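You operate a simulated robot arm through the tools that you are given. There is no shell and no other tool. Be economical: measure what you need, move in short steps, check, and stop when the job is done.

You are at the controls of a simulated two-armed robot. One attempt, no reset.

## Task
Close up the cell and send the white arm home at slow pace.
Fine: set the pin switch to hold, shut the gate, move the key to the panel socket, reset, set the pace switch and run home.

It is judged by the outcome, as a careful person would: the job done as asked, and still so three seconds after it is handed in. It fails if anything else is knocked over, pushed out of place, dropped, spilled or broken.

## Robot
Two 7-joint arms with two-finger parallel grippers on one trunk, on a base that drives. Base frame: it is fixed to the floor where the robot stands at the start and does not move with it; the origin is under the middle of the robot, x ahead of it, y to its left, z up. Readings come in mm, degrees, newtons and seconds.
The left shoulder is at the start at [50, 165, 1080], the right one opposite. With the tool pointing down near the work surface each hand reaches from about 100 to 660 mm from the robot's upright axis, wherever it stands, measured 20 degrees to its own side. Places, roughly: fence gate [500, 800, 800]; hand control [-500, 2500, 1000]; tool carrier [400, -200, 800]. Payload 3.91 kg a hand.
Tool frame (each hand has its own): the origin (TCP) lies between the finger pads and is the grasp point; the fingertips stand 30 mm ahead of it; z points along the fingers, y is the line along which they close. Largest opening 110 mm; finger width 20, thickness 10; the body of the gripper, 48 by 112 mm, starts 55 mm behind the TCP.
Orientation is told as [roll, pitch, yaw] about the base's x, y, z axes, in that order, counted from this pose: with the fingers straight down and closing along the base's y, the tool's x points along the base's -x, its y along +y and its z along -z.

## Interface
- The arms move only by the tool servo_tool. It takes "left_moves", "right_moves" or both (then of equal length, played together; a hand with none holds still); each is a list of rows, each a list of 7 numbers: the finger opening in mm, from 0 to 110, then the shift along the base's x, y, z in mm, then the turn, a rotation vector about the base's x, y, z in degrees. In form: [[claw, dx, dy, dz, rx, ry, rz], ...]. A call has 1 to 20 rows; each row is the pose to reach, as a shift and turn from the pose commanded when the call began. A row lasts 0.2 s, in which the tool goes at most 50 mm and 8.6 degrees; a call with a longer step from one row to the next is refused whole, and so is a gripper value outside its range. Where a pose cannot be reached the arm comes as near as it can. A force on the tool above 40 N (or 10 N above the force at the start of the call, whichever is more), or a blocked arm, ends the call early, and 0.2 s more pass. The fingers move at their own pace (about 45 mm/s each) and stop on an object; they squeeze with about 32 N. The grip force told is the motor's: it shows also when the fingers shut on nothing. Time passes only in rows, and 0.2 s behind the last, so rows that repeat a pose let the fingers close. It gives the time, the measured TCP pose, the force on the tool (base axes), the opening and the grip force at its end, in the units of the frame above (readings bear some noise), with the torque about the TCP (base axes, N m) and any sound that the robot's microphone picked up, and new pictures: "show" is both (left out), scene, wrist or none (wrist: the cameras of the hands that moved).
- Cameras (640 x 400 px; columns grow to the right, rows downward): "scene" is now at [123.4, -2.4, 1274.5]; the picture's right is [-0.01, -1.00, 0.00], its down [-0.32, 0.00, -0.95] and it looks along [0.95, -0.01, -0.32] (base axes); focal length 214 px, centre (320, 200). "left" rides on the left gripper at [72, -17, -103] in its tool frame; the picture's right is [0.23, 0.97, 0.00], its down [-0.76, 0.18, -0.62] and it looks along [-0.61, 0.14, 0.78] (tool axes); focal length 222 px, centre (320, 200). "right" rides on the right gripper at [72, 17, -103] in its tool frame; the picture's right is [-0.23, 0.97, 0.00], its down [-0.76, -0.18, -0.62] and it looks along [-0.61, -0.14, 0.78] (tool axes); focal length 222 px, centre (320, 200).
- move_column(by): slides the trunk up (or, below 0, down) by that many mm; the arms and the scene camera ride with it, the base frame stays. It gives what a move gives, with no picture.
- roll_base(legs): drives the robot by 1 to 6 legs, each [ahead, left, turn to the left] in mm, mm and degrees, along the robot's own axes; the way and the turn of a leg run together, so that a leg with both is an arc; at most 1500 mm and 180 degrees a leg. The arms and the cameras ride along, it lands a little off, and it stops where it bumps. It gives what a move gives, and a new picture of the scene camera.
- aim_head(pan, tilt): turns the head with the scene camera to pan (to the left, within 80 degrees either way) and tilt (down, from -29 to 69), counted from straight ahead of the robot. It gives what a move gives, and a new picture of the scene camera.
- locate(camera, pixels): there is no depth. For up to 12 entries [column, row, z] of the newest picture of that camera ("zoom" is the newest enlarged one), the place [x, y] in the base frame at which the ray of that pixel passes the height z, good to about 3 mm. It takes no simulated time.
- enlarge(camera, box): a new picture of the part [left, top, right, bottom] of that camera's present view, enlarged. It takes no simulated time.
- finish_job(): hands the job in; it is judged then, once.

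Go step by step. Measure first, check grasps and placings, and put right what went wrong. The budget is 80 turns and 260 pictures, counting those below and the enlarged ones. Unless the task says otherwise, let go and move clear before handing in, and close with one line.

The tools are called by a JSON object that holds its "name" and its "arguments". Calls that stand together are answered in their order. servo_tool: Moves the arms, as the interface text tells. Its arguments: {"type":"object","properties":{"left_moves":{"type":"array","items":{"type":"array","items":{"type":"number"}}},"right_moves":{"type":"array","items":{"type":"array","items":{"type":"number"}}},"show":{"type":"string","enum":["both","scene","wrist","none"]}},"required":[]} The other tools are called the same way: move_column (by) slides the trunk up or down; roll_base (legs) drives the base; aim_head (pan, tilt) turns the head that bears the scene camera; locate (camera, pixels) gives the place at which the rays of pixels pass given heights; enlarge (camera, box) takes an enlarged picture of a part of a camera's view; finish_job () hands the job in.

At the start:

```text
time: 0.0
left_eef_pos: [232.2, 264.4, 1183.7]
left_tcp_rot: [-0.1, -0.1, 0.1]
left_ft_force: [-0.1, 0.5, 0.0]
left_wrist_torque: [0.0, 0.01, 0.01]
left_opening: 110.1
left_finger_force: 0.2
right_eef_pos: [284.8, 43.5, 1241.1]
right_tcp_rot: [0.1, 0.0, 0.0]
right_ft_force: [0.1, -0.4, -0.6]
right_wrist_torque: [-0.01, 0.0, 0.0]
right_opening: 109.7
right_finger_force: 0.0
trunk travel left (down, up): [-300.0, 203.0]
robot x, y, heading: [-2.1, 0.3, 0.1]
head pan, tilt: [-0.6, 18.8]
```

scene: 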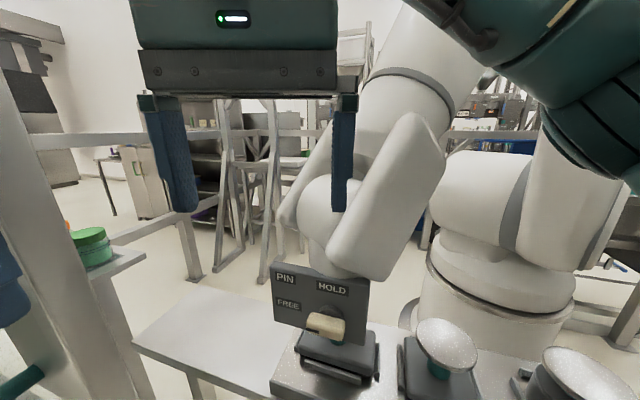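
right: 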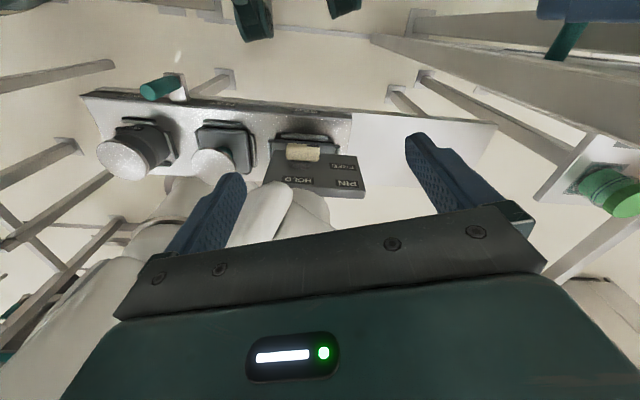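
left: 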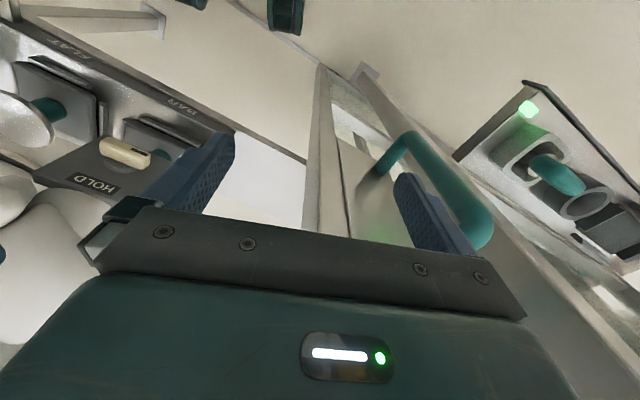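

The scene shows a PIN switch (HOLD/FREE, knob at ~(327,325)) and the left wrist shows a gate handle and a panel with a green light. I'll look around with the head.

{"name": "aim_head", "arguments": {"pan": 60, "tilt": 25}}

{"name": "enlarge", "arguments": {"camera": "left", "box": [300, 50, 640, 270]}}

{"name": "enlarge", "arguments": {"camera": "right", "box": [60, 50, 400, 260]}}

```text
time: 1.3
left_eef_pos: [233.8, 265.5, 1183.3]
left_tcp_rot: [-0.1, -0.1, 0.0]
left_ft_force: [0.0, -0.1, 0.2]
left_wrist_torque: [-0.01, -0.01, 0.04]
left_opening: 110.1
left_finger_force: 0.0
right_eef_pos: [284.7, 43.0, 1241.1]
right_tcp_rot: [0.1, 0.0, -0.1]
right_ft_force: [0.1, -0.5, 0.6]
right_wrist_torque: [0.03, -0.03, 0.02]
right_opening: 109.6
right_finger_force: 0.0
trunk travel left (down, up): [-300.0, 203.0]
robot x, y, heading: [-2.1, -4.0, -0.1]
head pan, tilt: [60.0, 25.0]
```

scene: 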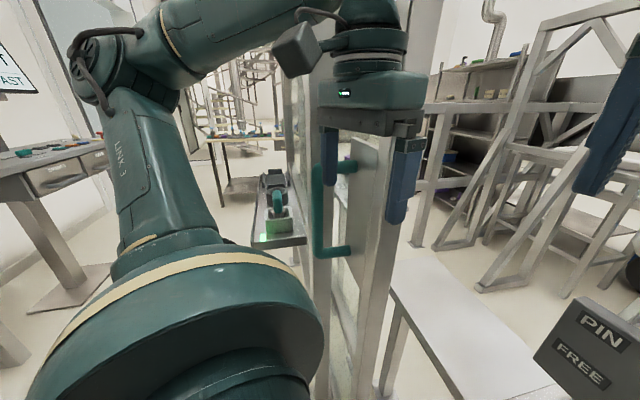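

```text
1.82 times, centred on (470, 160) of left
```

zoom: 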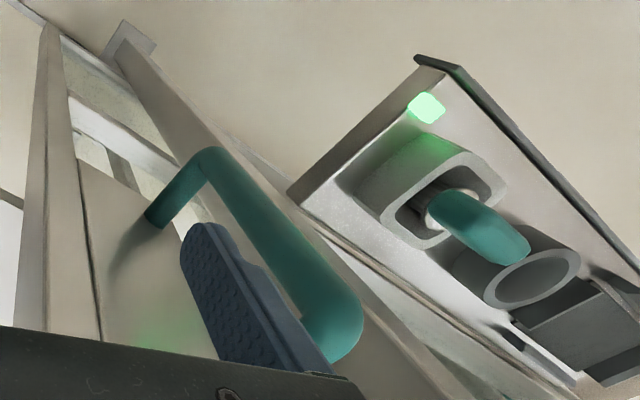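

```text
1.88 times, centred on (230, 155) of right
```

zoom: 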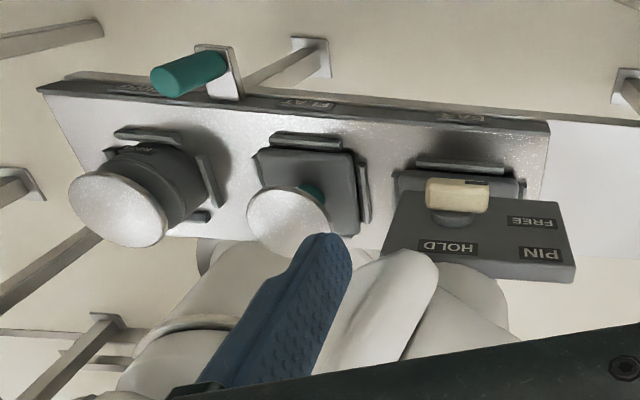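

The gate (green handle at (320,215)) has a post box with the key in a socket and a green lamp; a panel with "…FAST" is at far left. Look further left.

{"name": "aim_head", "arguments": {"pan": 80, "tilt": 10}}

{"name": "aim_head", "arguments": {"pan": 35, "tilt": 40}}

{"name": "aim_head", "arguments": {"pan": -20, "tilt": 30}}

```text
time: 2.1
left_eef_pos: [233.2, 264.5, 1183.1]
left_tcp_rot: [-0.1, -0.1, 0.0]
left_ft_force: [0.4, 0.0, 0.2]
left_wrist_torque: [0.02, -0.01, 0.0]
left_opening: 110.1
left_finger_force: 0.1
right_eef_pos: [285.6, 42.5, 1241.7]
right_tcp_rot: [-0.1, 0.0, 0.0]
right_ft_force: [-0.7, 0.5, -0.4]
right_wrist_torque: [0.03, 0.03, -0.01]
right_opening: 110.0
right_finger_force: 0.2
trunk travel left (down, up): [-300.0, 203.0]
robot x, y, heading: [-0.8, -4.4, 0.2]
head pan, tilt: [80.0, 10.0]
```

scene: 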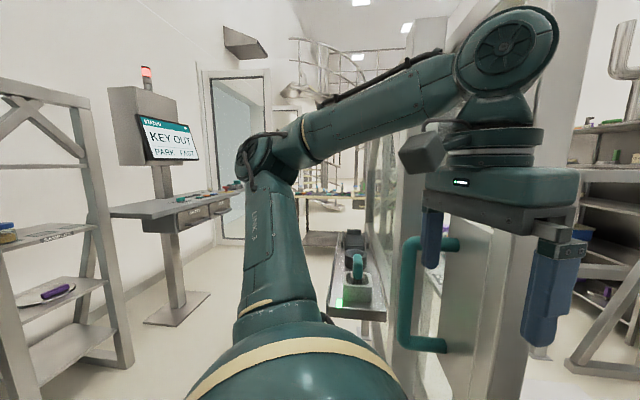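

```text
time: 3.3
left_eef_pos: [233.3, 263.9, 1184.2]
left_tcp_rot: [-0.2, 0.0, 0.1]
left_ft_force: [-0.3, 0.7, 0.4]
left_wrist_torque: [0.01, 0.01, 0.0]
left_opening: 110.0
left_finger_force: 0.0
right_eef_pos: [284.6, 42.3, 1240.9]
right_tcp_rot: [-0.1, -0.1, 0.0]
right_ft_force: [0.6, 0.7, 0.3]
right_wrist_torque: [0.02, 0.01, 0.0]
right_opening: 110.1
right_finger_force: 0.1
trunk travel left (down, up): [-300.0, 203.0]
robot x, y, heading: [-0.3, 2.8, 0.1]
head pan, tilt: [35.0, 40.0]
```

scene: 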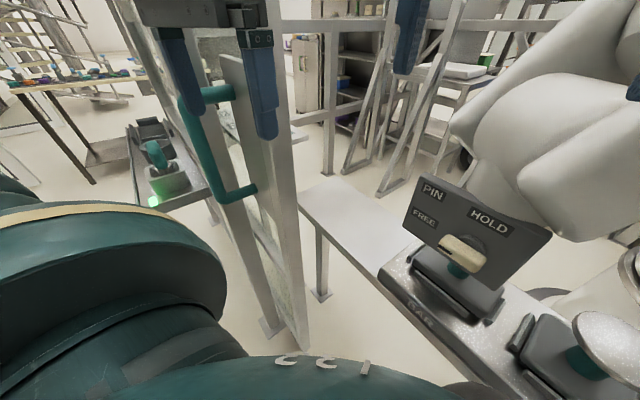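

```text
time: 4.5
left_eef_pos: [233.5, 264.9, 1182.6]
left_tcp_rot: [-0.1, -0.1, 0.1]
left_ft_force: [-0.3, 0.0, -0.8]
left_wrist_torque: [0.0, -0.03, -0.03]
left_opening: 109.8
left_finger_force: 0.1
right_eef_pos: [290.1, 42.0, 1244.1]
right_tcp_rot: [0.6, 0.3, -0.4]
right_ft_force: [38.2, -34.9, 30.5]
right_wrist_torque: [4.36, 7.38, 2.96]
right_opening: 110.2
right_finger_force: 0.1
trunk travel left (down, up): [-300.0, 203.0]
robot x, y, heading: [4.3, -1.6, 0.2]
head pan, tilt: [-20.0, 30.0]
```

scene: 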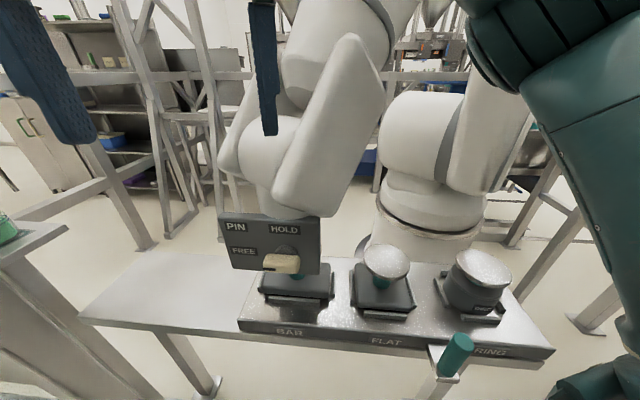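

The right hand now reads a force of ~60 N, oddly; I must check this and look closely at the pin switch.

{"name": "enlarge", "arguments": {"camera": "scene", "box": [190, 190, 350, 290]}}

{"name": "servo_tool", "arguments": {"right_moves": [[110, 0, 0, 0, 0, 0, 0]], "show": "both"}}

```text
4.00 times, centred on (270, 240) of scene
```

zoom: 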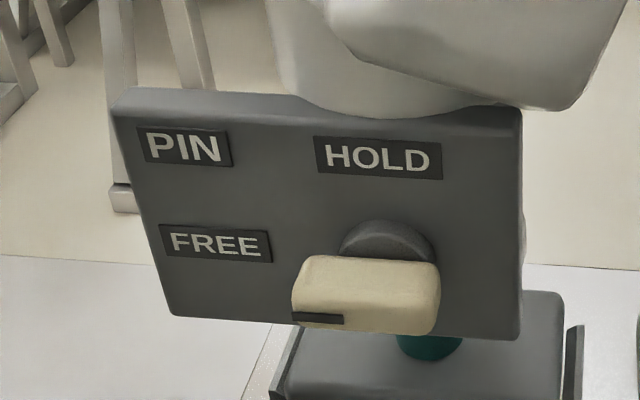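

```text
time: 4.9
left_eef_pos: [233.8, 265.3, 1182.5]
left_tcp_rot: [0.0, -0.2, 0.1]
left_ft_force: [0.4, 0.1, 0.1]
left_wrist_torque: [0.02, -0.02, -0.03]
left_opening: 110.2
left_finger_force: 0.1
right_eef_pos: [288.1, 40.3, 1244.6]
right_tcp_rot: [0.7, 0.2, -0.4]
right_ft_force: [38.9, -34.7, 31.9]
right_wrist_torque: [4.25, 7.58, 2.81]
right_opening: 110.0
right_finger_force: 0.0
trunk travel left (down, up): [-300.0, 203.0]
robot x, y, heading: [1.6, 1.4, 0.1]
head pan, tilt: [-20.0, 30.0]
```

scene: 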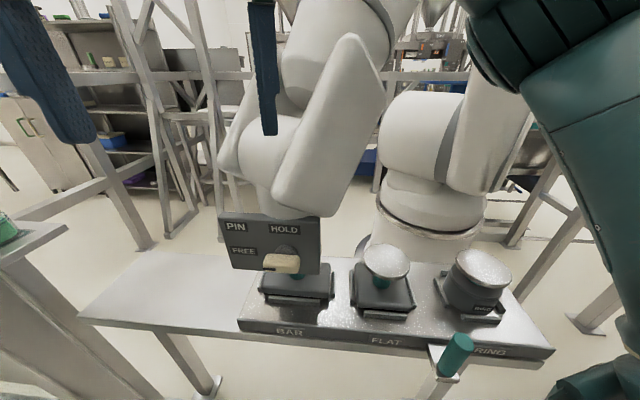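
right: 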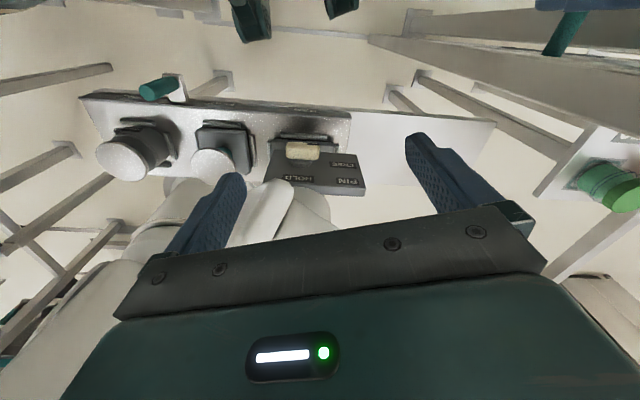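

The steady force began with the head turn, so the head likely bears on the right arm. Turn the head back.

{"name": "aim_head", "arguments": {"pan": 5, "tilt": 25}}

```text
time: 5.8
left_eef_pos: [231.3, 264.7, 1183.5]
left_tcp_rot: [0.0, -0.1, 0.1]
left_ft_force: [0.5, 0.1, -0.5]
left_wrist_torque: [-0.02, 0.01, 0.01]
left_opening: 109.8
left_finger_force: 0.0
right_eef_pos: [285.8, 43.7, 1240.5]
right_tcp_rot: [-0.1, 0.0, 0.1]
right_ft_force: [-0.2, -0.1, -0.6]
right_wrist_torque: [0.0, -0.02, 0.01]
right_opening: 110.1
right_finger_force: 0.0
trunk travel left (down, up): [-300.0, 203.0]
robot x, y, heading: [-1.4, 0.1, 0.1]
head pan, tilt: [5.0, 25.0]
```

scene: 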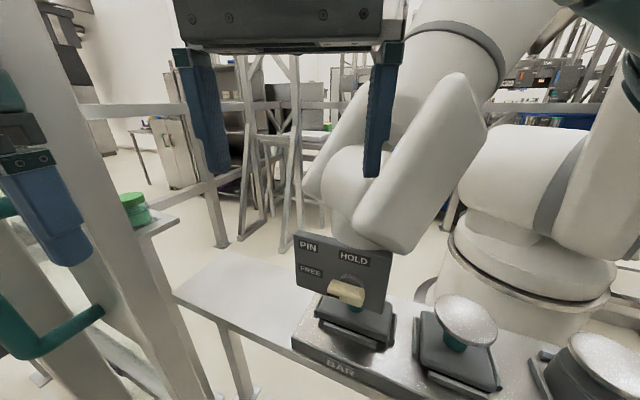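

Force is back to zero. Now triangulate the knob, labels and gate features.

{"name": "servo_tool", "arguments": {"right_moves": [[110, 0, 0, 0, 0, 0, 0]], "left_moves": [[110, 0, 0, 0, 0, 0, 0]], "show": "both"}}

{"name": "enlarge", "arguments": {"camera": "right", "box": [240, 110, 400, 210]}}

{"name": "enlarge", "arguments": {"camera": "scene", "box": [280, 220, 440, 320]}}

```text
time: 6.2
left_eef_pos: [232.6, 263.9, 1182.7]
left_tcp_rot: [-0.1, -0.1, 0.1]
left_ft_force: [-0.2, -0.3, 0.0]
left_wrist_torque: [-0.01, 0.02, -0.02]
left_opening: 110.1
left_finger_force: 0.1
right_eef_pos: [284.0, 43.7, 1241.1]
right_tcp_rot: [-0.1, 0.0, 0.0]
right_ft_force: [-0.8, 0.6, 0.4]
right_wrist_torque: [-0.03, -0.03, 0.0]
right_opening: 109.9
right_finger_force: 0.0
trunk travel left (down, up): [-300.0, 203.0]
robot x, y, heading: [3.2, 1.5, -0.3]
head pan, tilt: [5.0, 25.0]
```

scene: 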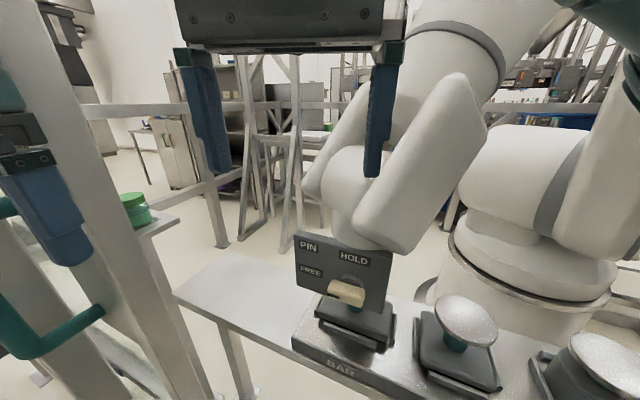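
right: 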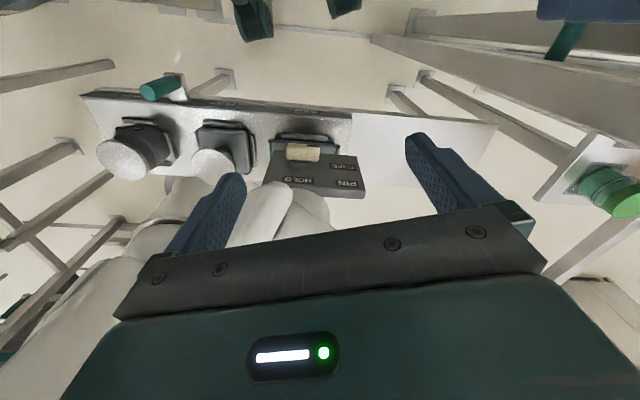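
left: 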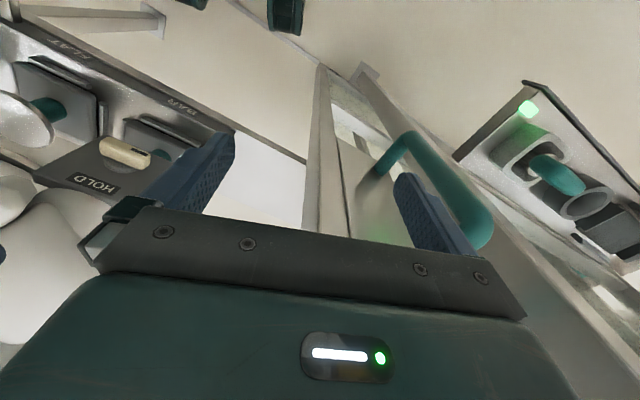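

```text
4.00 times, centred on (320, 160) of right
```

zoom: 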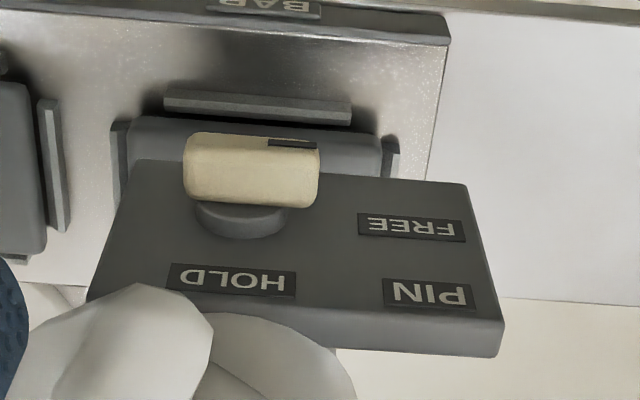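

```text
4.00 times, centred on (360, 270) of scene
```

zoom: 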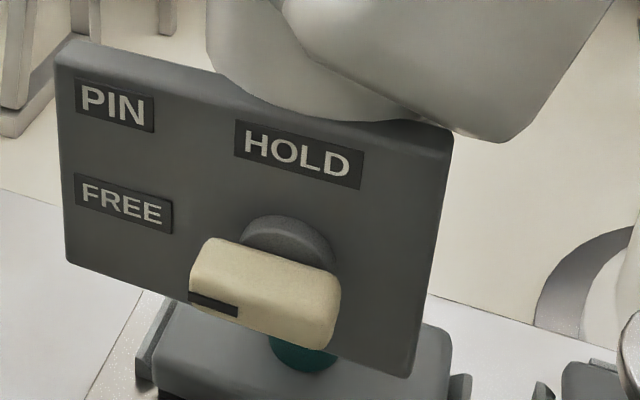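

Locate corners of the panel and knob ends at two heights in both views.

{"name": "locate", "arguments": {"camera": "zoom", "pixels": [[62, 42, 900], [62, 42, 1000], [68, 262, 850], [68, 262, 950], [412, 375, 850], [412, 375, 950], [192, 275, 850], [192, 275, 950], [338, 320, 850], [338, 320, 950], [450, 135, 900], [450, 135, 1000]]}}

{"name": "locate", "arguments": {"camera": "right", "pixels": [[365, 190, 900], [365, 190, 1000], [356.7, 156.3, 850], [356.7, 156.3, 950], [274.3, 150, 850], [274.3, 150, 950], [319.5, 150, 850], [319.5, 150, 950], [286, 148, 850], [286, 148, 950]]}}

{"name": "locate", "arguments": {"camera": "left", "pixels": [[410, 135, 1000], [410, 135, 900], [480, 235, 1000], [480, 235, 900], [527, 108, 900], [527, 108, 800], [555, 173, 900], [555, 173, 1000], [592, 205, 900], [592, 205, 1000]]}}

```text
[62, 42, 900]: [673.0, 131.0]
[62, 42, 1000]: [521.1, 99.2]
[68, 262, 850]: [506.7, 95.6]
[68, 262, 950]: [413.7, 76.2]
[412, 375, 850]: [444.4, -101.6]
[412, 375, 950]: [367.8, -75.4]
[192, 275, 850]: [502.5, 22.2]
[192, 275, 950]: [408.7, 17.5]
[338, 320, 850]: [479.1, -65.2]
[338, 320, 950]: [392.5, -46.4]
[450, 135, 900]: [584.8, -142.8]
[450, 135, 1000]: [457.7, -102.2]
```

```text
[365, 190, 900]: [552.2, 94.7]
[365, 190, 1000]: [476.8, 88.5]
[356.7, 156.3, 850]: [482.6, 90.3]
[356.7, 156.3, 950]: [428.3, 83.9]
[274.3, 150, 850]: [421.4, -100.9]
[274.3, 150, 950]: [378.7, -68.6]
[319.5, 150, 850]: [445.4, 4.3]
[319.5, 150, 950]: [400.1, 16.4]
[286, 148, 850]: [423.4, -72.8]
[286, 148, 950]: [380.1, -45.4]
```

```text
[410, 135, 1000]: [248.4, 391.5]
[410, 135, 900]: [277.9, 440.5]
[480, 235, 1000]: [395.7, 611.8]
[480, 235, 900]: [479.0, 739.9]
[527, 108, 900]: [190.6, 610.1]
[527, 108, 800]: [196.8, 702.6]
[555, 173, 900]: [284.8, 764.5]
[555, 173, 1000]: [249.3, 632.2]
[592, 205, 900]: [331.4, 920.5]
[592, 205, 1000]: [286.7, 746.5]
```

Panel faces the robot yawed about 19° (BL≈(449,85,912), BR≈(392,-81,918)); knob centre ≈(380,-12,973). I'll back the base 300 mm for elbow room and a better view.

{"name": "roll_base", "arguments": {"legs": [[-300, 0, 0]]}}

{"name": "aim_head", "arguments": {"pan": 40, "tilt": 20}}

```text
time: 8.2
left_eef_pos: [-65.6, 265.5, 1182.7]
left_tcp_rot: [0.0, -0.1, 0.6]
left_ft_force: [-0.7, 0.2, -1.0]
left_wrist_torque: [0.03, 0.02, -0.01]
left_opening: 109.9
left_finger_force: 0.1
right_eef_pos: [-13.2, 44.3, 1241.8]
right_tcp_rot: [0.0, 0.0, 0.5]
right_ft_force: [-0.1, 0.2, 0.5]
right_wrist_torque: [0.0, -0.02, 0.01]
right_opening: 110.0
right_finger_force: 0.1
trunk travel left (down, up): [-300.0, 203.0]
robot x, y, heading: [-296.8, -2.3, 0.5]
head pan, tilt: [5.0, 25.0]
```

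scene: 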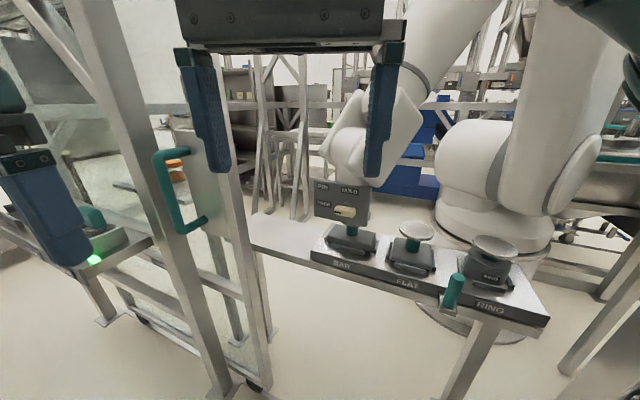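

```text
time: 9.2
left_eef_pos: [-64.8, 264.4, 1183.4]
left_tcp_rot: [-0.1, 0.0, 0.5]
left_ft_force: [0.2, -0.1, -0.1]
left_wrist_torque: [-0.02, 0.01, 0.01]
left_opening: 110.0
left_finger_force: 0.0
right_eef_pos: [-12.5, 44.9, 1242.1]
right_tcp_rot: [0.0, 0.0, 0.4]
right_ft_force: [0.1, -0.6, 0.0]
right_wrist_torque: [-0.01, -0.01, -0.04]
right_opening: 110.1
right_finger_force: 0.0
trunk travel left (down, up): [-300.0, 203.0]
robot x, y, heading: [-293.2, 0.3, 0.3]
head pan, tilt: [40.0, 20.0]
```

scene: 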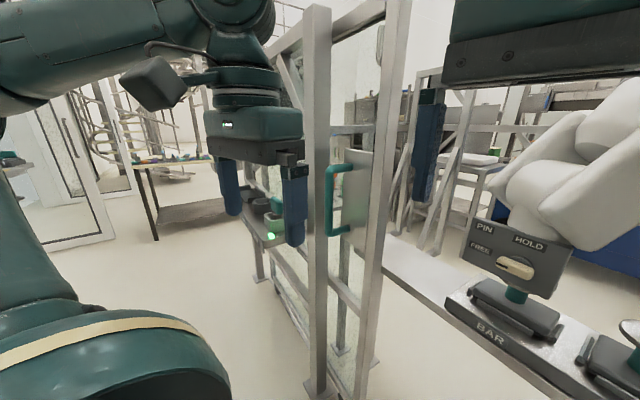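

The scene now shows it all from farther back. I'll move the right hand aside and bring the left hand to a pre-grasp in front of the knob, fingers pointing along (0.945,-0.325,0), closing vertically.

{"name": "servo_tool", "arguments": {"right_moves": [[110, 0, -23, 0, 0, 0, 0], [110, 0, -46, 0, 0, 0, 0], [110, 0, -69, 0, 0, 0, 0], [110, 0, -92, 0, 0, 0, 0], [110, 0, -115, 0, 0, 0, 0], [110, 0, -138, 0, 0, 0, 0], [110, 0, -161, 0, 0, 0, 0], [110, 0, -184, 0, 0, 0, 0], [110, 0, -207, 0, 0, 0, 0], [110, 0, -230, 0, 0, 0, 0], [110, 0, -253, 0, 0, 0, 0], [110, 0, -276, 0, 0, 0, 0], [110, 0, -300, 0, 0, 0, 0], [110, 0, -300, 0, 0, 0, 0]], "left_moves": [[80, 23, -17, -16, -5.9, -4.2, 4.2], [80, 45, -34, -32, -11.9, -8.5, 8.5], [80, 68, -52, -48, -17.8, -12.7, 12.7], [80, 91, -69, -65, -23.8, -17, 17], [80, 113, -86, -81, -29.7, -21.2, 21.2], [80, 136, -103, -97, -35.6, -25.4, 25.4], [80, 159, -121, -113, -41.6, -29.7, 29.7], [80, 182, -138, -129, -47.5, -33.9, 33.9], [80, 204, -155, -145, -53.4, -38.1, 38.1], [80, 227, -172, -162, -59.4, -42.4, 42.4], [80, 250, -190, -178, -65.3, -46.6, 46.6], [80, 272, -207, -194, -71.3, -50.9, 50.9], [80, 295, -224, -210, -77.2, -55.1, 55.1], [80, 295, -224, -210, -77.2, -55.1, 55.1]]}}

```text
time: 12.2
left_eef_pos: [232.8, 132.2, 1160.2]
left_tcp_rot: [-86.4, -1.8, 69.9]
left_ft_force: [0.5, 1.4, 0.1]
left_wrist_torque: [0.0, -0.01, 0.0]
left_opening: 79.6
left_finger_force: 0.1
left hand out of reach, approached as far as the arm can: row 8, 11, 12, 13, 14
right_eef_pos: [-12.5, -256.3, 1241.9]
right_tcp_rot: [-0.1, 0.0, 0.5]
right_ft_force: [0.5, -0.6, 1.1]
right_wrist_torque: [0.0, 0.02, 0.01]
right_opening: 109.9
right_finger_force: 0.0
trunk travel left (down, up): [-300.0, 203.0]
robot x, y, heading: [-294.4, -3.6, 0.4]
head pan, tilt: [40.0, 20.0]
```

scene: 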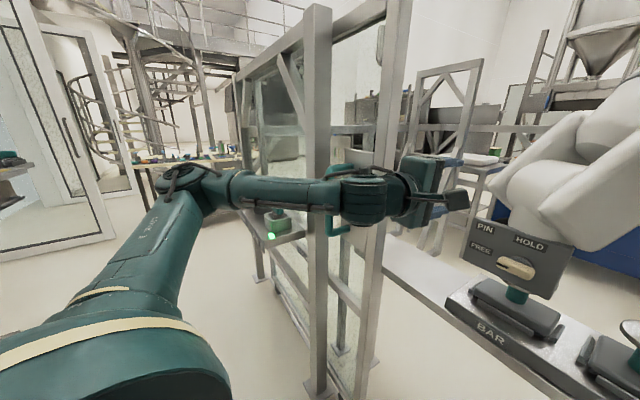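
right: 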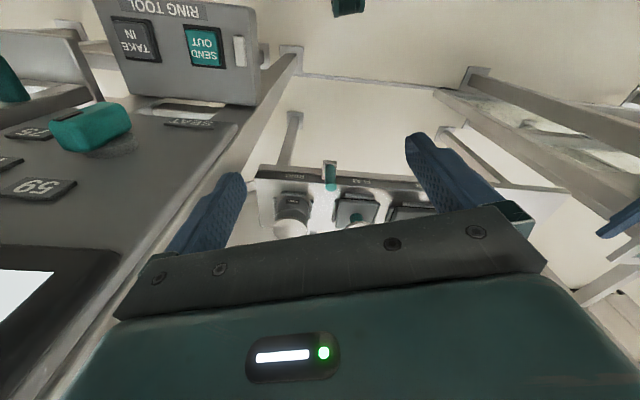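
left: 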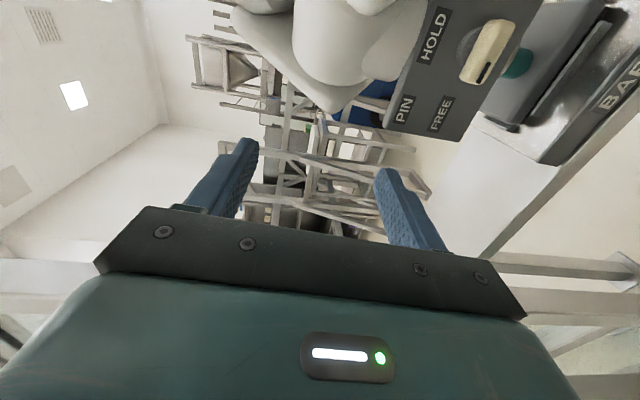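

Left hand stopped short at (233,132,1160) with nearly the right orientation. Another console (RING TOOL, buttons) stands at right. Try continuing toward the pre-grasp.

{"name": "servo_tool", "arguments": {"left_moves": [[80, 0, -15, -30, 0, 0, 0], [80, 0, -30, -60, 0, 0, 0], [80, 0, -45, -90, 0, 0, 0], [80, 0, -60, -120, 0, 0, 0], [80, 0, -75, -150, 0, 0, 0], [80, 0, -92, -187, 0, 0, 0], [80, 0, -92, -187, 0, 0, 0]], "show": "scene"}}

```text
time: 13.8
left_eef_pos: [233.2, 129.9, 1160.9]
left_tcp_rot: [-86.3, -1.8, 70.0]
left_ft_force: [0.6, 0.6, -0.4]
left_wrist_torque: [-0.02, 0.0, 0.05]
left_opening: 80.0
left_finger_force: 0.1
left hand out of reach, approached as far as the arm can: row 1, 2, 3, 4, 5, 6, 7
right_eef_pos: [-13.4, -256.8, 1241.1]
right_tcp_rot: [-0.1, 0.0, 0.4]
right_ft_force: [-0.6, -1.1, -0.3]
right_wrist_torque: [0.01, -0.01, 0.0]
right_opening: 110.0
right_finger_force: 0.1
trunk travel left (down, up): [-300.0, 203.0]
robot x, y, heading: [-296.3, -1.3, 0.6]
head pan, tilt: [40.0, 20.0]
```

scene: 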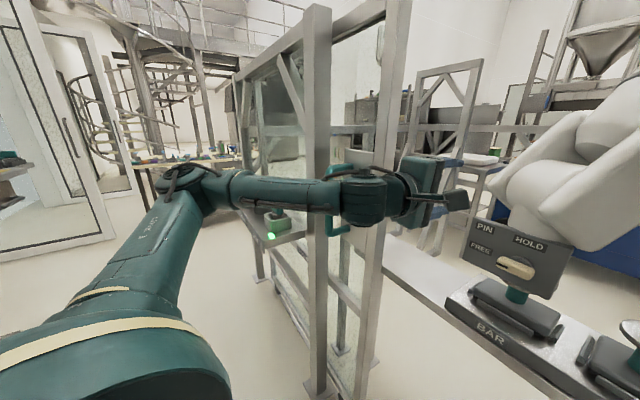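

Still stuck at a wrist limit. Check clearances (gate post, lamp) before using the column and base to bring this configuration to the knob.

{"name": "locate", "arguments": {"camera": "scene", "pixels": [[318, 388, 0], [368, 365, 0], [271, 236, 950], [271, 236, 1000], [340, 350, 0], [348, 165, 1100], [348, 165, 1000], [515, 268, 973], [329, 232, 950], [329, 232, 900]]}}

{"name": "enlarge", "arguments": {"camera": "scene", "box": [220, 100, 540, 400]}}

{"name": "enlarge", "arguments": {"camera": "right", "box": [0, 0, 320, 250]}}

```text
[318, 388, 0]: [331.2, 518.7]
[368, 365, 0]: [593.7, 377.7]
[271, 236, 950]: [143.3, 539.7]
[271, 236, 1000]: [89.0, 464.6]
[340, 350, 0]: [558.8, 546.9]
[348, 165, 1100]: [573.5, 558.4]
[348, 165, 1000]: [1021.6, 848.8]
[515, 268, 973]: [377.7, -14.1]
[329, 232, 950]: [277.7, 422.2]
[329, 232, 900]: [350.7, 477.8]
```

```text
1.33 times, centred on (380, 250) of scene
```

zoom: 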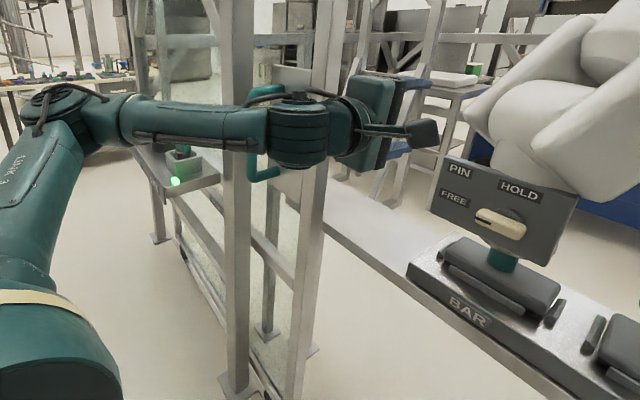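

```text
1.60 times, centred on (160, 125) of right
```

zoom: 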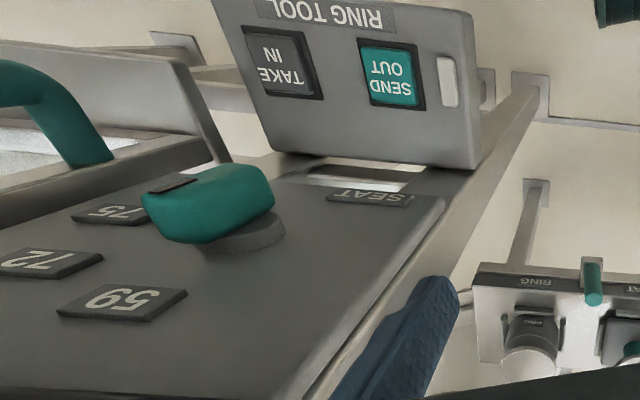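

Knob confirmed at (378,-14,973). Raise/shift the right hand clear of the right console, then lower the column.

{"name": "servo_tool", "arguments": {"right_moves": [[110, 0, 20, 35, 0, 0, 0], [110, 0, 40, 70, 0, 0, 0], [110, 0, 60, 105, 0, 0, 0], [110, 0, 80, 140, 0, 0, 0], [110, 0, 100, 165, 0, 0, 0], [110, 0, 120, 190, 0, 0, 0], [110, 0, 120, 190, 0, 0, 0]], "show": "none"}}

{"name": "move_column", "arguments": {"by": -185}}

{"name": "servo_tool", "arguments": {"left_moves": [[80, 0, -5, 0, 0, 0, 0]], "show": "both"}}

```text
time: 15.4
left_eef_pos: [233.8, 130.7, 1160.5]
left_tcp_rot: [-86.3, -1.8, 69.8]
left_ft_force: [-0.1, 0.2, 0.0]
left_wrist_torque: [-0.02, 0.0, -0.01]
left_opening: 80.0
left_finger_force: 0.0
right_eef_pos: [7.9, -157.0, 1318.4]
right_tcp_rot: [0.1, 0.0, 0.3]
right_ft_force: [-0.1, -0.1, 0.3]
right_wrist_torque: [-0.01, 0.03, 0.01]
right_opening: 110.4
right_finger_force: 0.0
right hand out of reach, approached as far as the arm can: row 1, 2, 3, 4, 5, 6, 7
trunk travel left (down, up): [-300.0, 203.0]
robot x, y, heading: [-297.1, -4.0, 0.5]
head pan, tilt: [40.0, 20.0]
```

```text
time: 17.5
left_eef_pos: [232.8, 130.7, 976.9]
left_tcp_rot: [-86.3, -1.8, 69.9]
left_ft_force: [0.7, 0.2, 1.3]
left_wrist_torque: [-0.01, 0.01, 0.01]
left_opening: 79.9
left_finger_force: 0.1
right_eef_pos: [8.6, -157.7, 1131.8]
right_tcp_rot: [0.2, -0.1, 0.4]
right_ft_force: [-0.2, 0.3, -0.1]
right_wrist_torque: [0.01, -0.01, 0.0]
right_opening: 110.1
right_finger_force: 0.1
trunk travel left (down, up): [-115.0, 388.0]
robot x, y, heading: [-294.1, -2.3, 0.3]
head pan, tilt: [40.0, 20.0]
```

```text
time: 17.9
left_eef_pos: [233.3, 125.3, 976.0]
left_tcp_rot: [-86.0, -1.9, 70.0]
left_ft_force: [0.4, -0.5, 0.4]
left_wrist_torque: [0.01, -0.02, -0.03]
left_opening: 80.2
left_finger_force: 0.1
right_eef_pos: [8.0, -158.4, 1132.3]
right_tcp_rot: [0.1, -0.1, 0.4]
right_ft_force: [0.4, 0.3, 0.4]
right_wrist_torque: [0.01, -0.02, 0.01]
right_opening: 110.0
right_finger_force: 0.1
trunk travel left (down, up): [-115.0, 388.0]
robot x, y, heading: [-296.9, 1.5, 0.3]
head pan, tilt: [40.0, 20.0]
```

scene: 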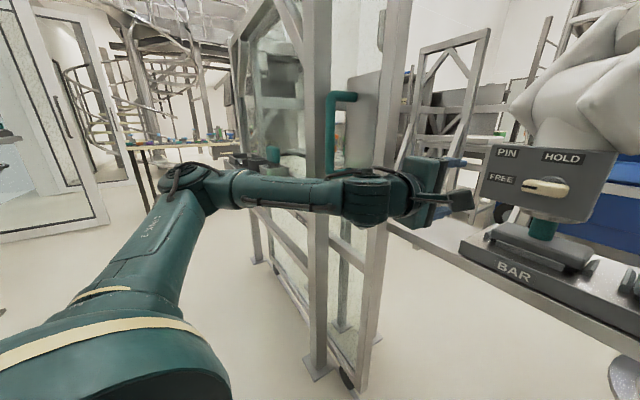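
left: 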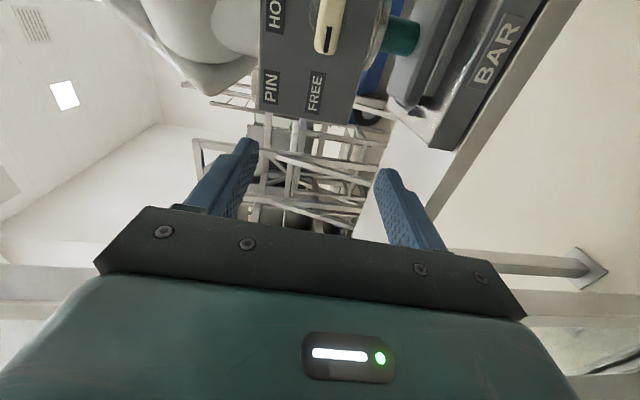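

The arm follows again. Shift to the knob's axis line.

{"name": "servo_tool", "arguments": {"left_moves": [[80, 0, -22, 0, 0, 0, 0], [80, 0, -45, 0, 0, 0, 0], [80, 0, -67, 0, 0, 0, 0], [80, 0, -89, 0, 0, 0, 0], [80, 0, -89, -2, 0, 0, 0]], "show": "both"}}

{"name": "enlarge", "arguments": {"camera": "scene", "box": [400, 100, 640, 250]}}

```text
time: 19.1
left_eef_pos: [234.4, 47.4, 1006.5]
left_tcp_rot: [-86.1, -2.0, 69.8]
left_ft_force: [0.1, 0.3, -0.3]
left_wrist_torque: [0.0, 0.0, 0.0]
left_opening: 79.9
left_finger_force: 0.1
left hand out of reach, approached as far as the arm can: row 1, 2, 3, 4, 5
right_eef_pos: [7.9, -158.0, 1132.3]
right_tcp_rot: [0.0, 0.0, 0.4]
right_ft_force: [-0.1, 0.2, 0.7]
right_wrist_torque: [0.0, 0.0, 0.0]
right_opening: 110.2
right_finger_force: 0.1
trunk travel left (down, up): [-115.0, 388.0]
robot x, y, heading: [-298.9, 0.3, 0.5]
head pan, tilt: [40.0, 20.0]
```

scene: 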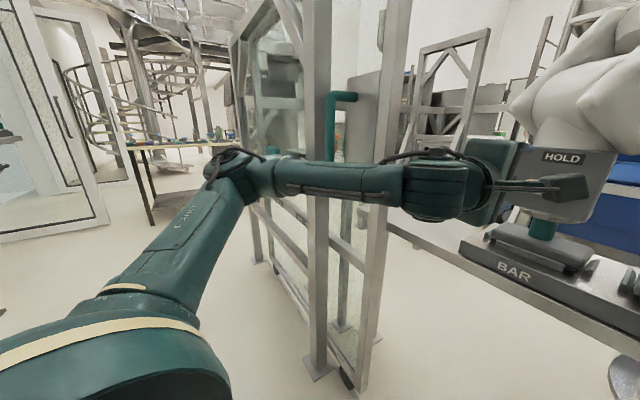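
left: 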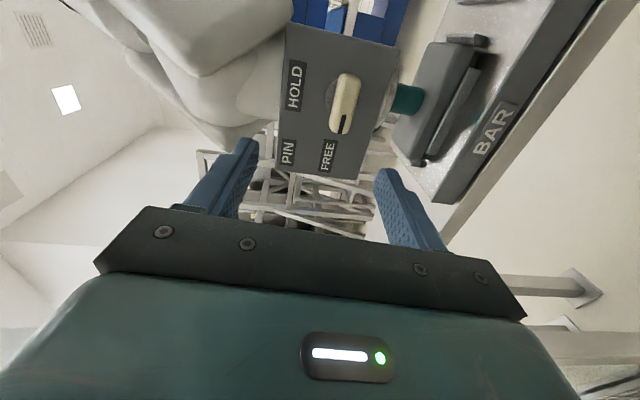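

```text
2.67 times, centred on (520, 175) of scene
```

zoom: 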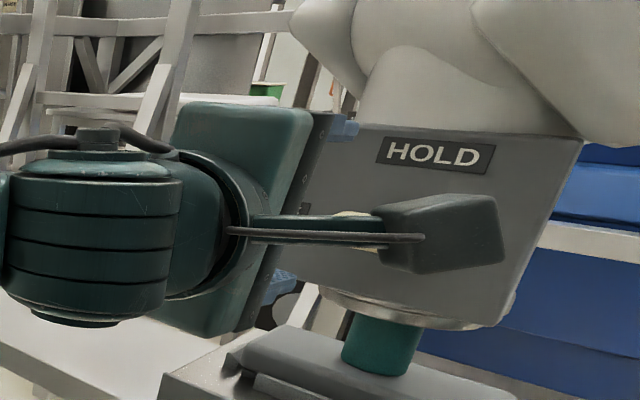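

Close: y=47, z=1006. Lower the column 33 and advance partly with the base.

{"name": "move_column", "arguments": {"by": -33}}

{"name": "servo_tool", "arguments": {"left_moves": [[80, 20, -10, 0, 0, 0, 0], [80, 40, -20, 0, 0, 0, 0], [80, 60, -31, 0, 0, 0, 0], [80, 60, -31, 0, 0, 0, 0]], "show": "wrist"}}

```text
time: 19.8
left_eef_pos: [235.8, 48.7, 973.5]
left_tcp_rot: [-86.1, -2.0, 69.8]
left_ft_force: [0.0, 0.0, -0.2]
left_wrist_torque: [-0.01, 0.01, -0.01]
left_opening: 79.8
left_finger_force: 0.0
right_eef_pos: [8.4, -157.6, 1098.6]
right_tcp_rot: [0.2, -0.1, 0.4]
right_ft_force: [-1.0, -0.2, 0.6]
right_wrist_torque: [0.01, -0.03, -0.03]
right_opening: 109.8
right_finger_force: 0.1
trunk travel left (down, up): [-82.0, 421.0]
robot x, y, heading: [-296.7, -1.0, 0.7]
head pan, tilt: [40.0, 20.0]
```

```text
time: 20.8
left_eef_pos: [286.0, 39.2, 973.7]
left_tcp_rot: [-86.1, -2.1, 69.9]
left_ft_force: [0.9, -1.3, 0.2]
left_wrist_torque: [-0.01, -0.02, -0.01]
left_opening: 80.0
left_finger_force: 0.0
left hand out of reach, approached as far as the arm can: row 2, 3, 4
right_eef_pos: [9.5, -157.1, 1100.3]
right_tcp_rot: [0.1, 0.0, 0.5]
right_ft_force: [-0.6, 0.0, -0.5]
right_wrist_torque: [0.02, 0.0, 0.02]
right_opening: 109.9
right_finger_force: 0.1
trunk travel left (down, up): [-82.0, 421.0]
robot x, y, heading: [-295.3, -0.3, 0.5]
head pan, tilt: [40.0, 20.0]
```

left: 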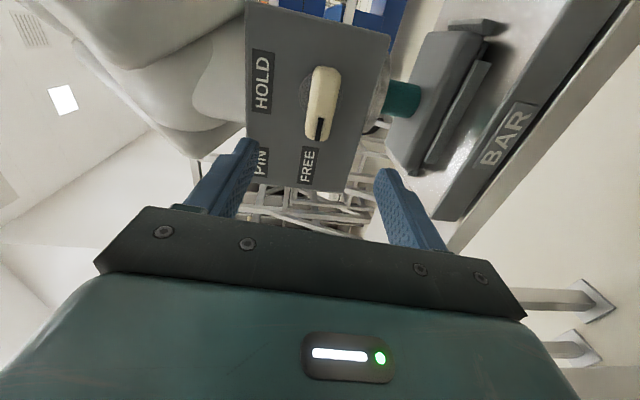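

Wrist is aligned; rotation about the tool axis needs only the last joint. Use the base to bring the hand onto the axis.

{"name": "roll_base", "arguments": {"legs": [[50, -38, 0]]}}

{"name": "enlarge", "arguments": {"camera": "left", "box": [160, 0, 480, 200]}}

```text
time: 21.9
left_eef_pos: [334.3, 1.7, 975.1]
left_tcp_rot: [-86.1, -2.0, 69.7]
left_ft_force: [0.4, -0.9, 0.0]
left_wrist_torque: [0.0, 0.02, -0.01]
left_opening: 80.0
left_finger_force: 0.1
right_eef_pos: [56.8, -194.8, 1098.5]
right_tcp_rot: [0.1, -0.1, 0.5]
right_ft_force: [0.5, 0.5, -0.4]
right_wrist_torque: [-0.03, 0.03, -0.03]
right_opening: 110.1
right_finger_force: 0.0
trunk travel left (down, up): [-82.0, 421.0]
robot x, y, heading: [-248.4, -33.9, 0.3]
head pan, tilt: [40.0, 20.0]
```

scene: 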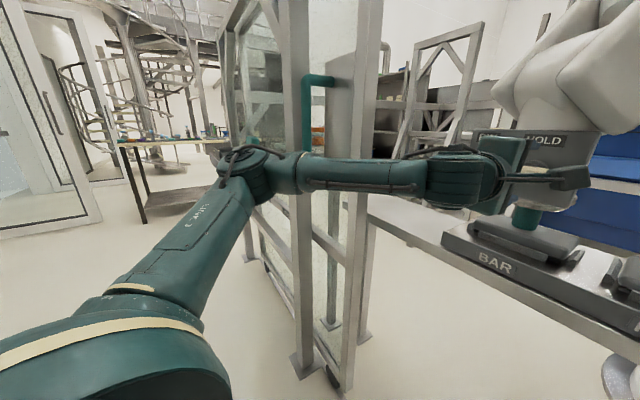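

```text
2.00 times, centred on (320, 100) of left
```

zoom: 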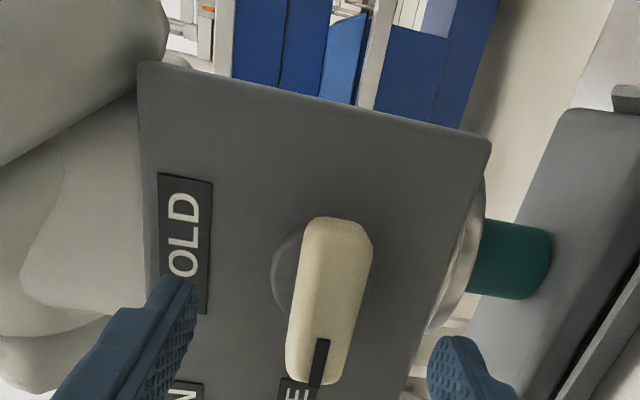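

The bar sits between the fingertips' line, just ahead. Advance along the axis with the servo, fingers open 80.

{"name": "servo_tool", "arguments": {"left_moves": [[80, 11, -4, 0, 0, 0, 0], [80, 22, -8, 0, 0, 0, 0], [80, 33, -12, 0, 0, 0, 0], [80, 42, -16, 0, 0, 0, 0]], "show": "wrist"}}

```text
time: 22.9
left_eef_pos: [361.5, 13.5, 973.9]
left_tcp_rot: [-86.0, -1.9, 69.8]
left_ft_force: [0.7, 0.4, 0.5]
left_wrist_torque: [-0.01, -0.01, -0.03]
left_opening: 79.9
left_finger_force: 0.0
left hand out of reach, approached as far as the arm can: row 1, 2, 3, 4
right_eef_pos: [58.1, -195.4, 1097.6]
right_tcp_rot: [0.2, 0.0, 0.5]
right_ft_force: [0.6, -0.5, 0.0]
right_wrist_torque: [0.0, 0.03, 0.06]
right_opening: 110.0
right_finger_force: 0.0
trunk travel left (down, up): [-82.0, 421.0]
robot x, y, heading: [-249.8, -40.3, 0.4]
head pan, tilt: [40.0, 20.0]
```

left: 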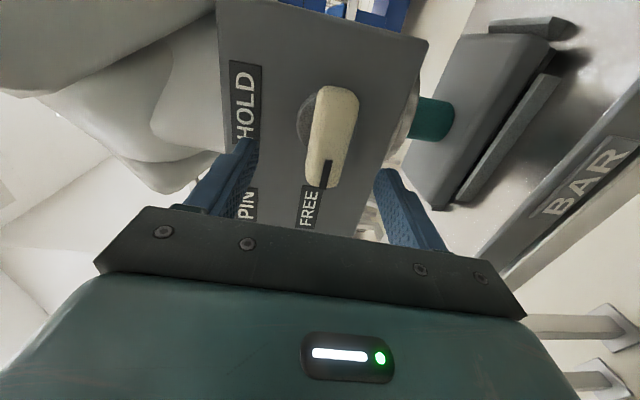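

The arm slid along its limit to (361.5,13.5). Finish with the base: ahead 15, right 27.

{"name": "roll_base", "arguments": {"legs": [[15, -27, 0]]}}

{"name": "enlarge", "arguments": {"camera": "left", "box": [160, 0, 480, 200]}}

```text
time: 23.8
left_eef_pos: [369.5, -10.7, 977.5]
left_tcp_rot: [-86.6, -1.9, 69.7]
left_ft_force: [0.3, 0.6, -0.1]
left_wrist_torque: [-0.04, 0.04, 0.01]
left_opening: 80.1
left_finger_force: 0.1
right_eef_pos: [66.5, -218.5, 1101.7]
right_tcp_rot: [-0.1, -0.5, 0.4]
right_ft_force: [-0.3, -0.3, -0.3]
right_wrist_torque: [-0.01, -0.02, 0.0]
right_opening: 110.1
right_finger_force: 0.1
trunk travel left (down, up): [-82.0, 421.0]
robot x, y, heading: [-232.8, -63.7, 0.6]
head pan, tilt: [40.0, 20.0]
```

scene: 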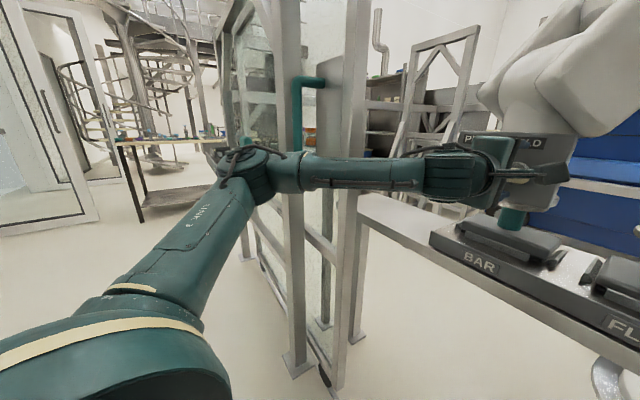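

```text
2.00 times, centred on (320, 100) of left
```

zoom: 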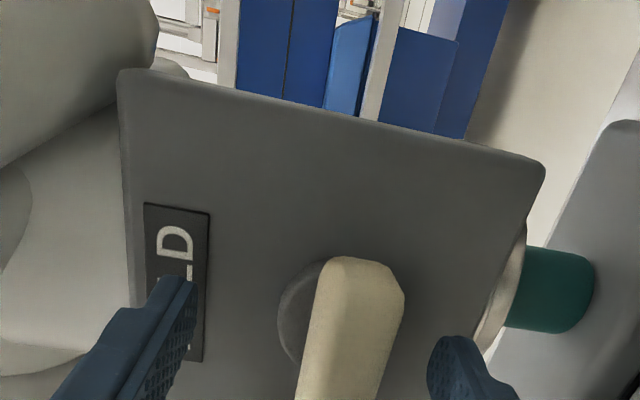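

Fingertips now straddle the bar (zoom: bar at (350,320) between both tips). Close the fingers.

{"name": "servo_tool", "arguments": {"left_moves": [[0, 0, 0, 0, 0, 0, 0], [0, 0, 0, 0, 0, 0, 0], [0, 0, 0, 0, 0, 0, 0], [0, 0, 0, 0, 0, 0, 0], [0, 0, 0, 0, 0, 0, 0]], "show": "wrist"}}

```text
time: 25.1
left_eef_pos: [370.6, -10.0, 969.7]
left_tcp_rot: [-85.6, -1.9, 69.7]
left_ft_force: [-8.2, 5.2, -2.6]
left_wrist_torque: [-0.5, -1.4, 0.07]
left_opening: 25.7
left_finger_force: 45.1
right_eef_pos: [65.2, -217.3, 1102.0]
right_tcp_rot: [-0.1, -0.5, 0.4]
right_ft_force: [-0.6, 0.5, 0.1]
right_wrist_torque: [-0.01, -0.01, -0.02]
right_opening: 110.0
right_finger_force: 0.0
trunk travel left (down, up): [-82.0, 421.0]
robot x, y, heading: [-232.4, -65.7, -0.1]
head pan, tilt: [40.0, 20.0]
stopped in row 5 (left hand): the force on the tool passed its limit at 41 N (the readings are from after the stop); the commanded pose is now the measured one
```

left: 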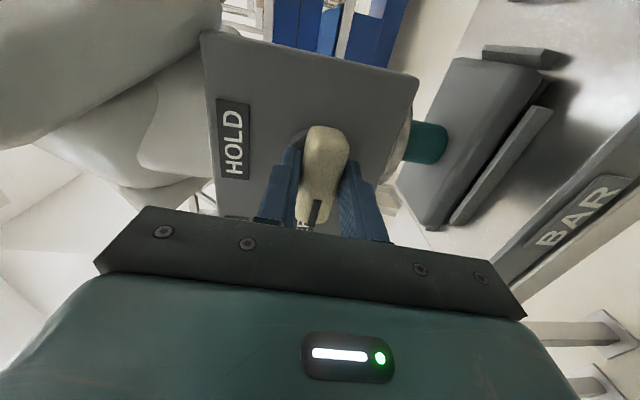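

The bar is gripped (25.7 mm, 45 N). Turn +45° about the tool axis first (toward HOLD, i.e. left end up).

{"name": "servo_tool", "arguments": {"left_moves": [[0, 0, 0, 0, 7.03, -2.59, 0], [0, 0, 0, 0, 14.1, -5.2, 0], [0, 0, 0, 0, 21.1, -7.8, 0], [0, 0, 0, 0, 28.1, -10.4, 0], [0, 0, 0, 0, 35.2, -13, 0], [0, 0, 0, 0, 42.2, -15.5, 0]], "show": "wrist"}}

```text
time: 26.5
left_eef_pos: [366.4, -8.4, 969.4]
left_tcp_rot: [-86.0, -46.3, 69.3]
left_ft_force: [-4.6, 2.8, -3.0]
left_wrist_torque: [-0.5, -1.59, 0.23]
left_opening: 24.4
left_finger_force: 44.2
left hand out of reach, approached as far as the arm can: row 2, 3, 4, 5, 6
right_eef_pos: [65.8, -218.7, 1101.8]
right_tcp_rot: [-0.2, -0.5, 0.3]
right_ft_force: [-0.2, -0.1, -0.4]
right_wrist_torque: [0.02, -0.01, 0.02]
right_opening: 110.1
right_finger_force: 0.1
trunk travel left (down, up): [-82.0, 421.0]
robot x, y, heading: [-235.9, -64.6, 0.3]
head pan, tilt: [40.0, 20.0]
stopped in row 6 (left hand): the force on the tool passed its limit at 40 N (the readings are from after the stop); the commanded pose is now the measured one
```

left: 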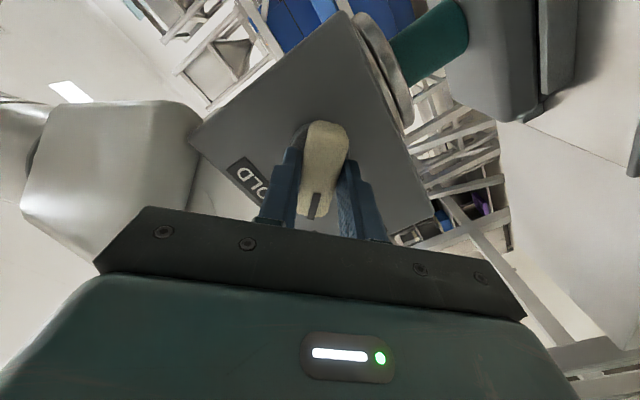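

Knob followed 44°. Continue the other ~46°.

{"name": "servo_tool", "arguments": {"left_moves": [[0, 0, 0, 0, 7.03, -2.59, 0], [0, 0, 0, 0, 14.1, -5.2, 0], [0, 0, 0, 0, 21.1, -7.8, 0], [0, 0, 0, 0, 28.1, -10.4, 0], [0, 0, 0, 0, 35.2, -13, 0], [0, 0, 0, 0, 42.8, -15.8, 0]], "show": "wrist"}}

```text
time: 27.9
left_eef_pos: [362.1, -8.7, 970.1]
left_tcp_rot: [86.0, -88.2, -102.8]
left_ft_force: [18.8, -30.1, 2.8]
left_wrist_torque: [-1.13, 0.2, -1.2]
left_opening: 24.0
left_finger_force: 44.8
left hand out of reach, approached as far as the arm can: row 4, 5, 6
right_eef_pos: [64.9, -219.6, 1101.4]
right_tcp_rot: [-0.2, -0.5, 0.4]
right_ft_force: [0.0, 0.3, 0.0]
right_wrist_torque: [-0.02, 0.01, 0.0]
right_opening: 109.9
right_finger_force: 0.0
trunk travel left (down, up): [-82.0, 421.0]
robot x, y, heading: [-231.7, -62.9, 0.3]
head pan, tilt: [40.0, 20.0]
```

left: 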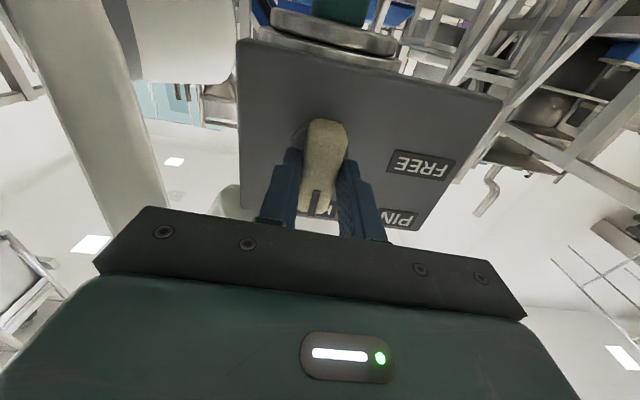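

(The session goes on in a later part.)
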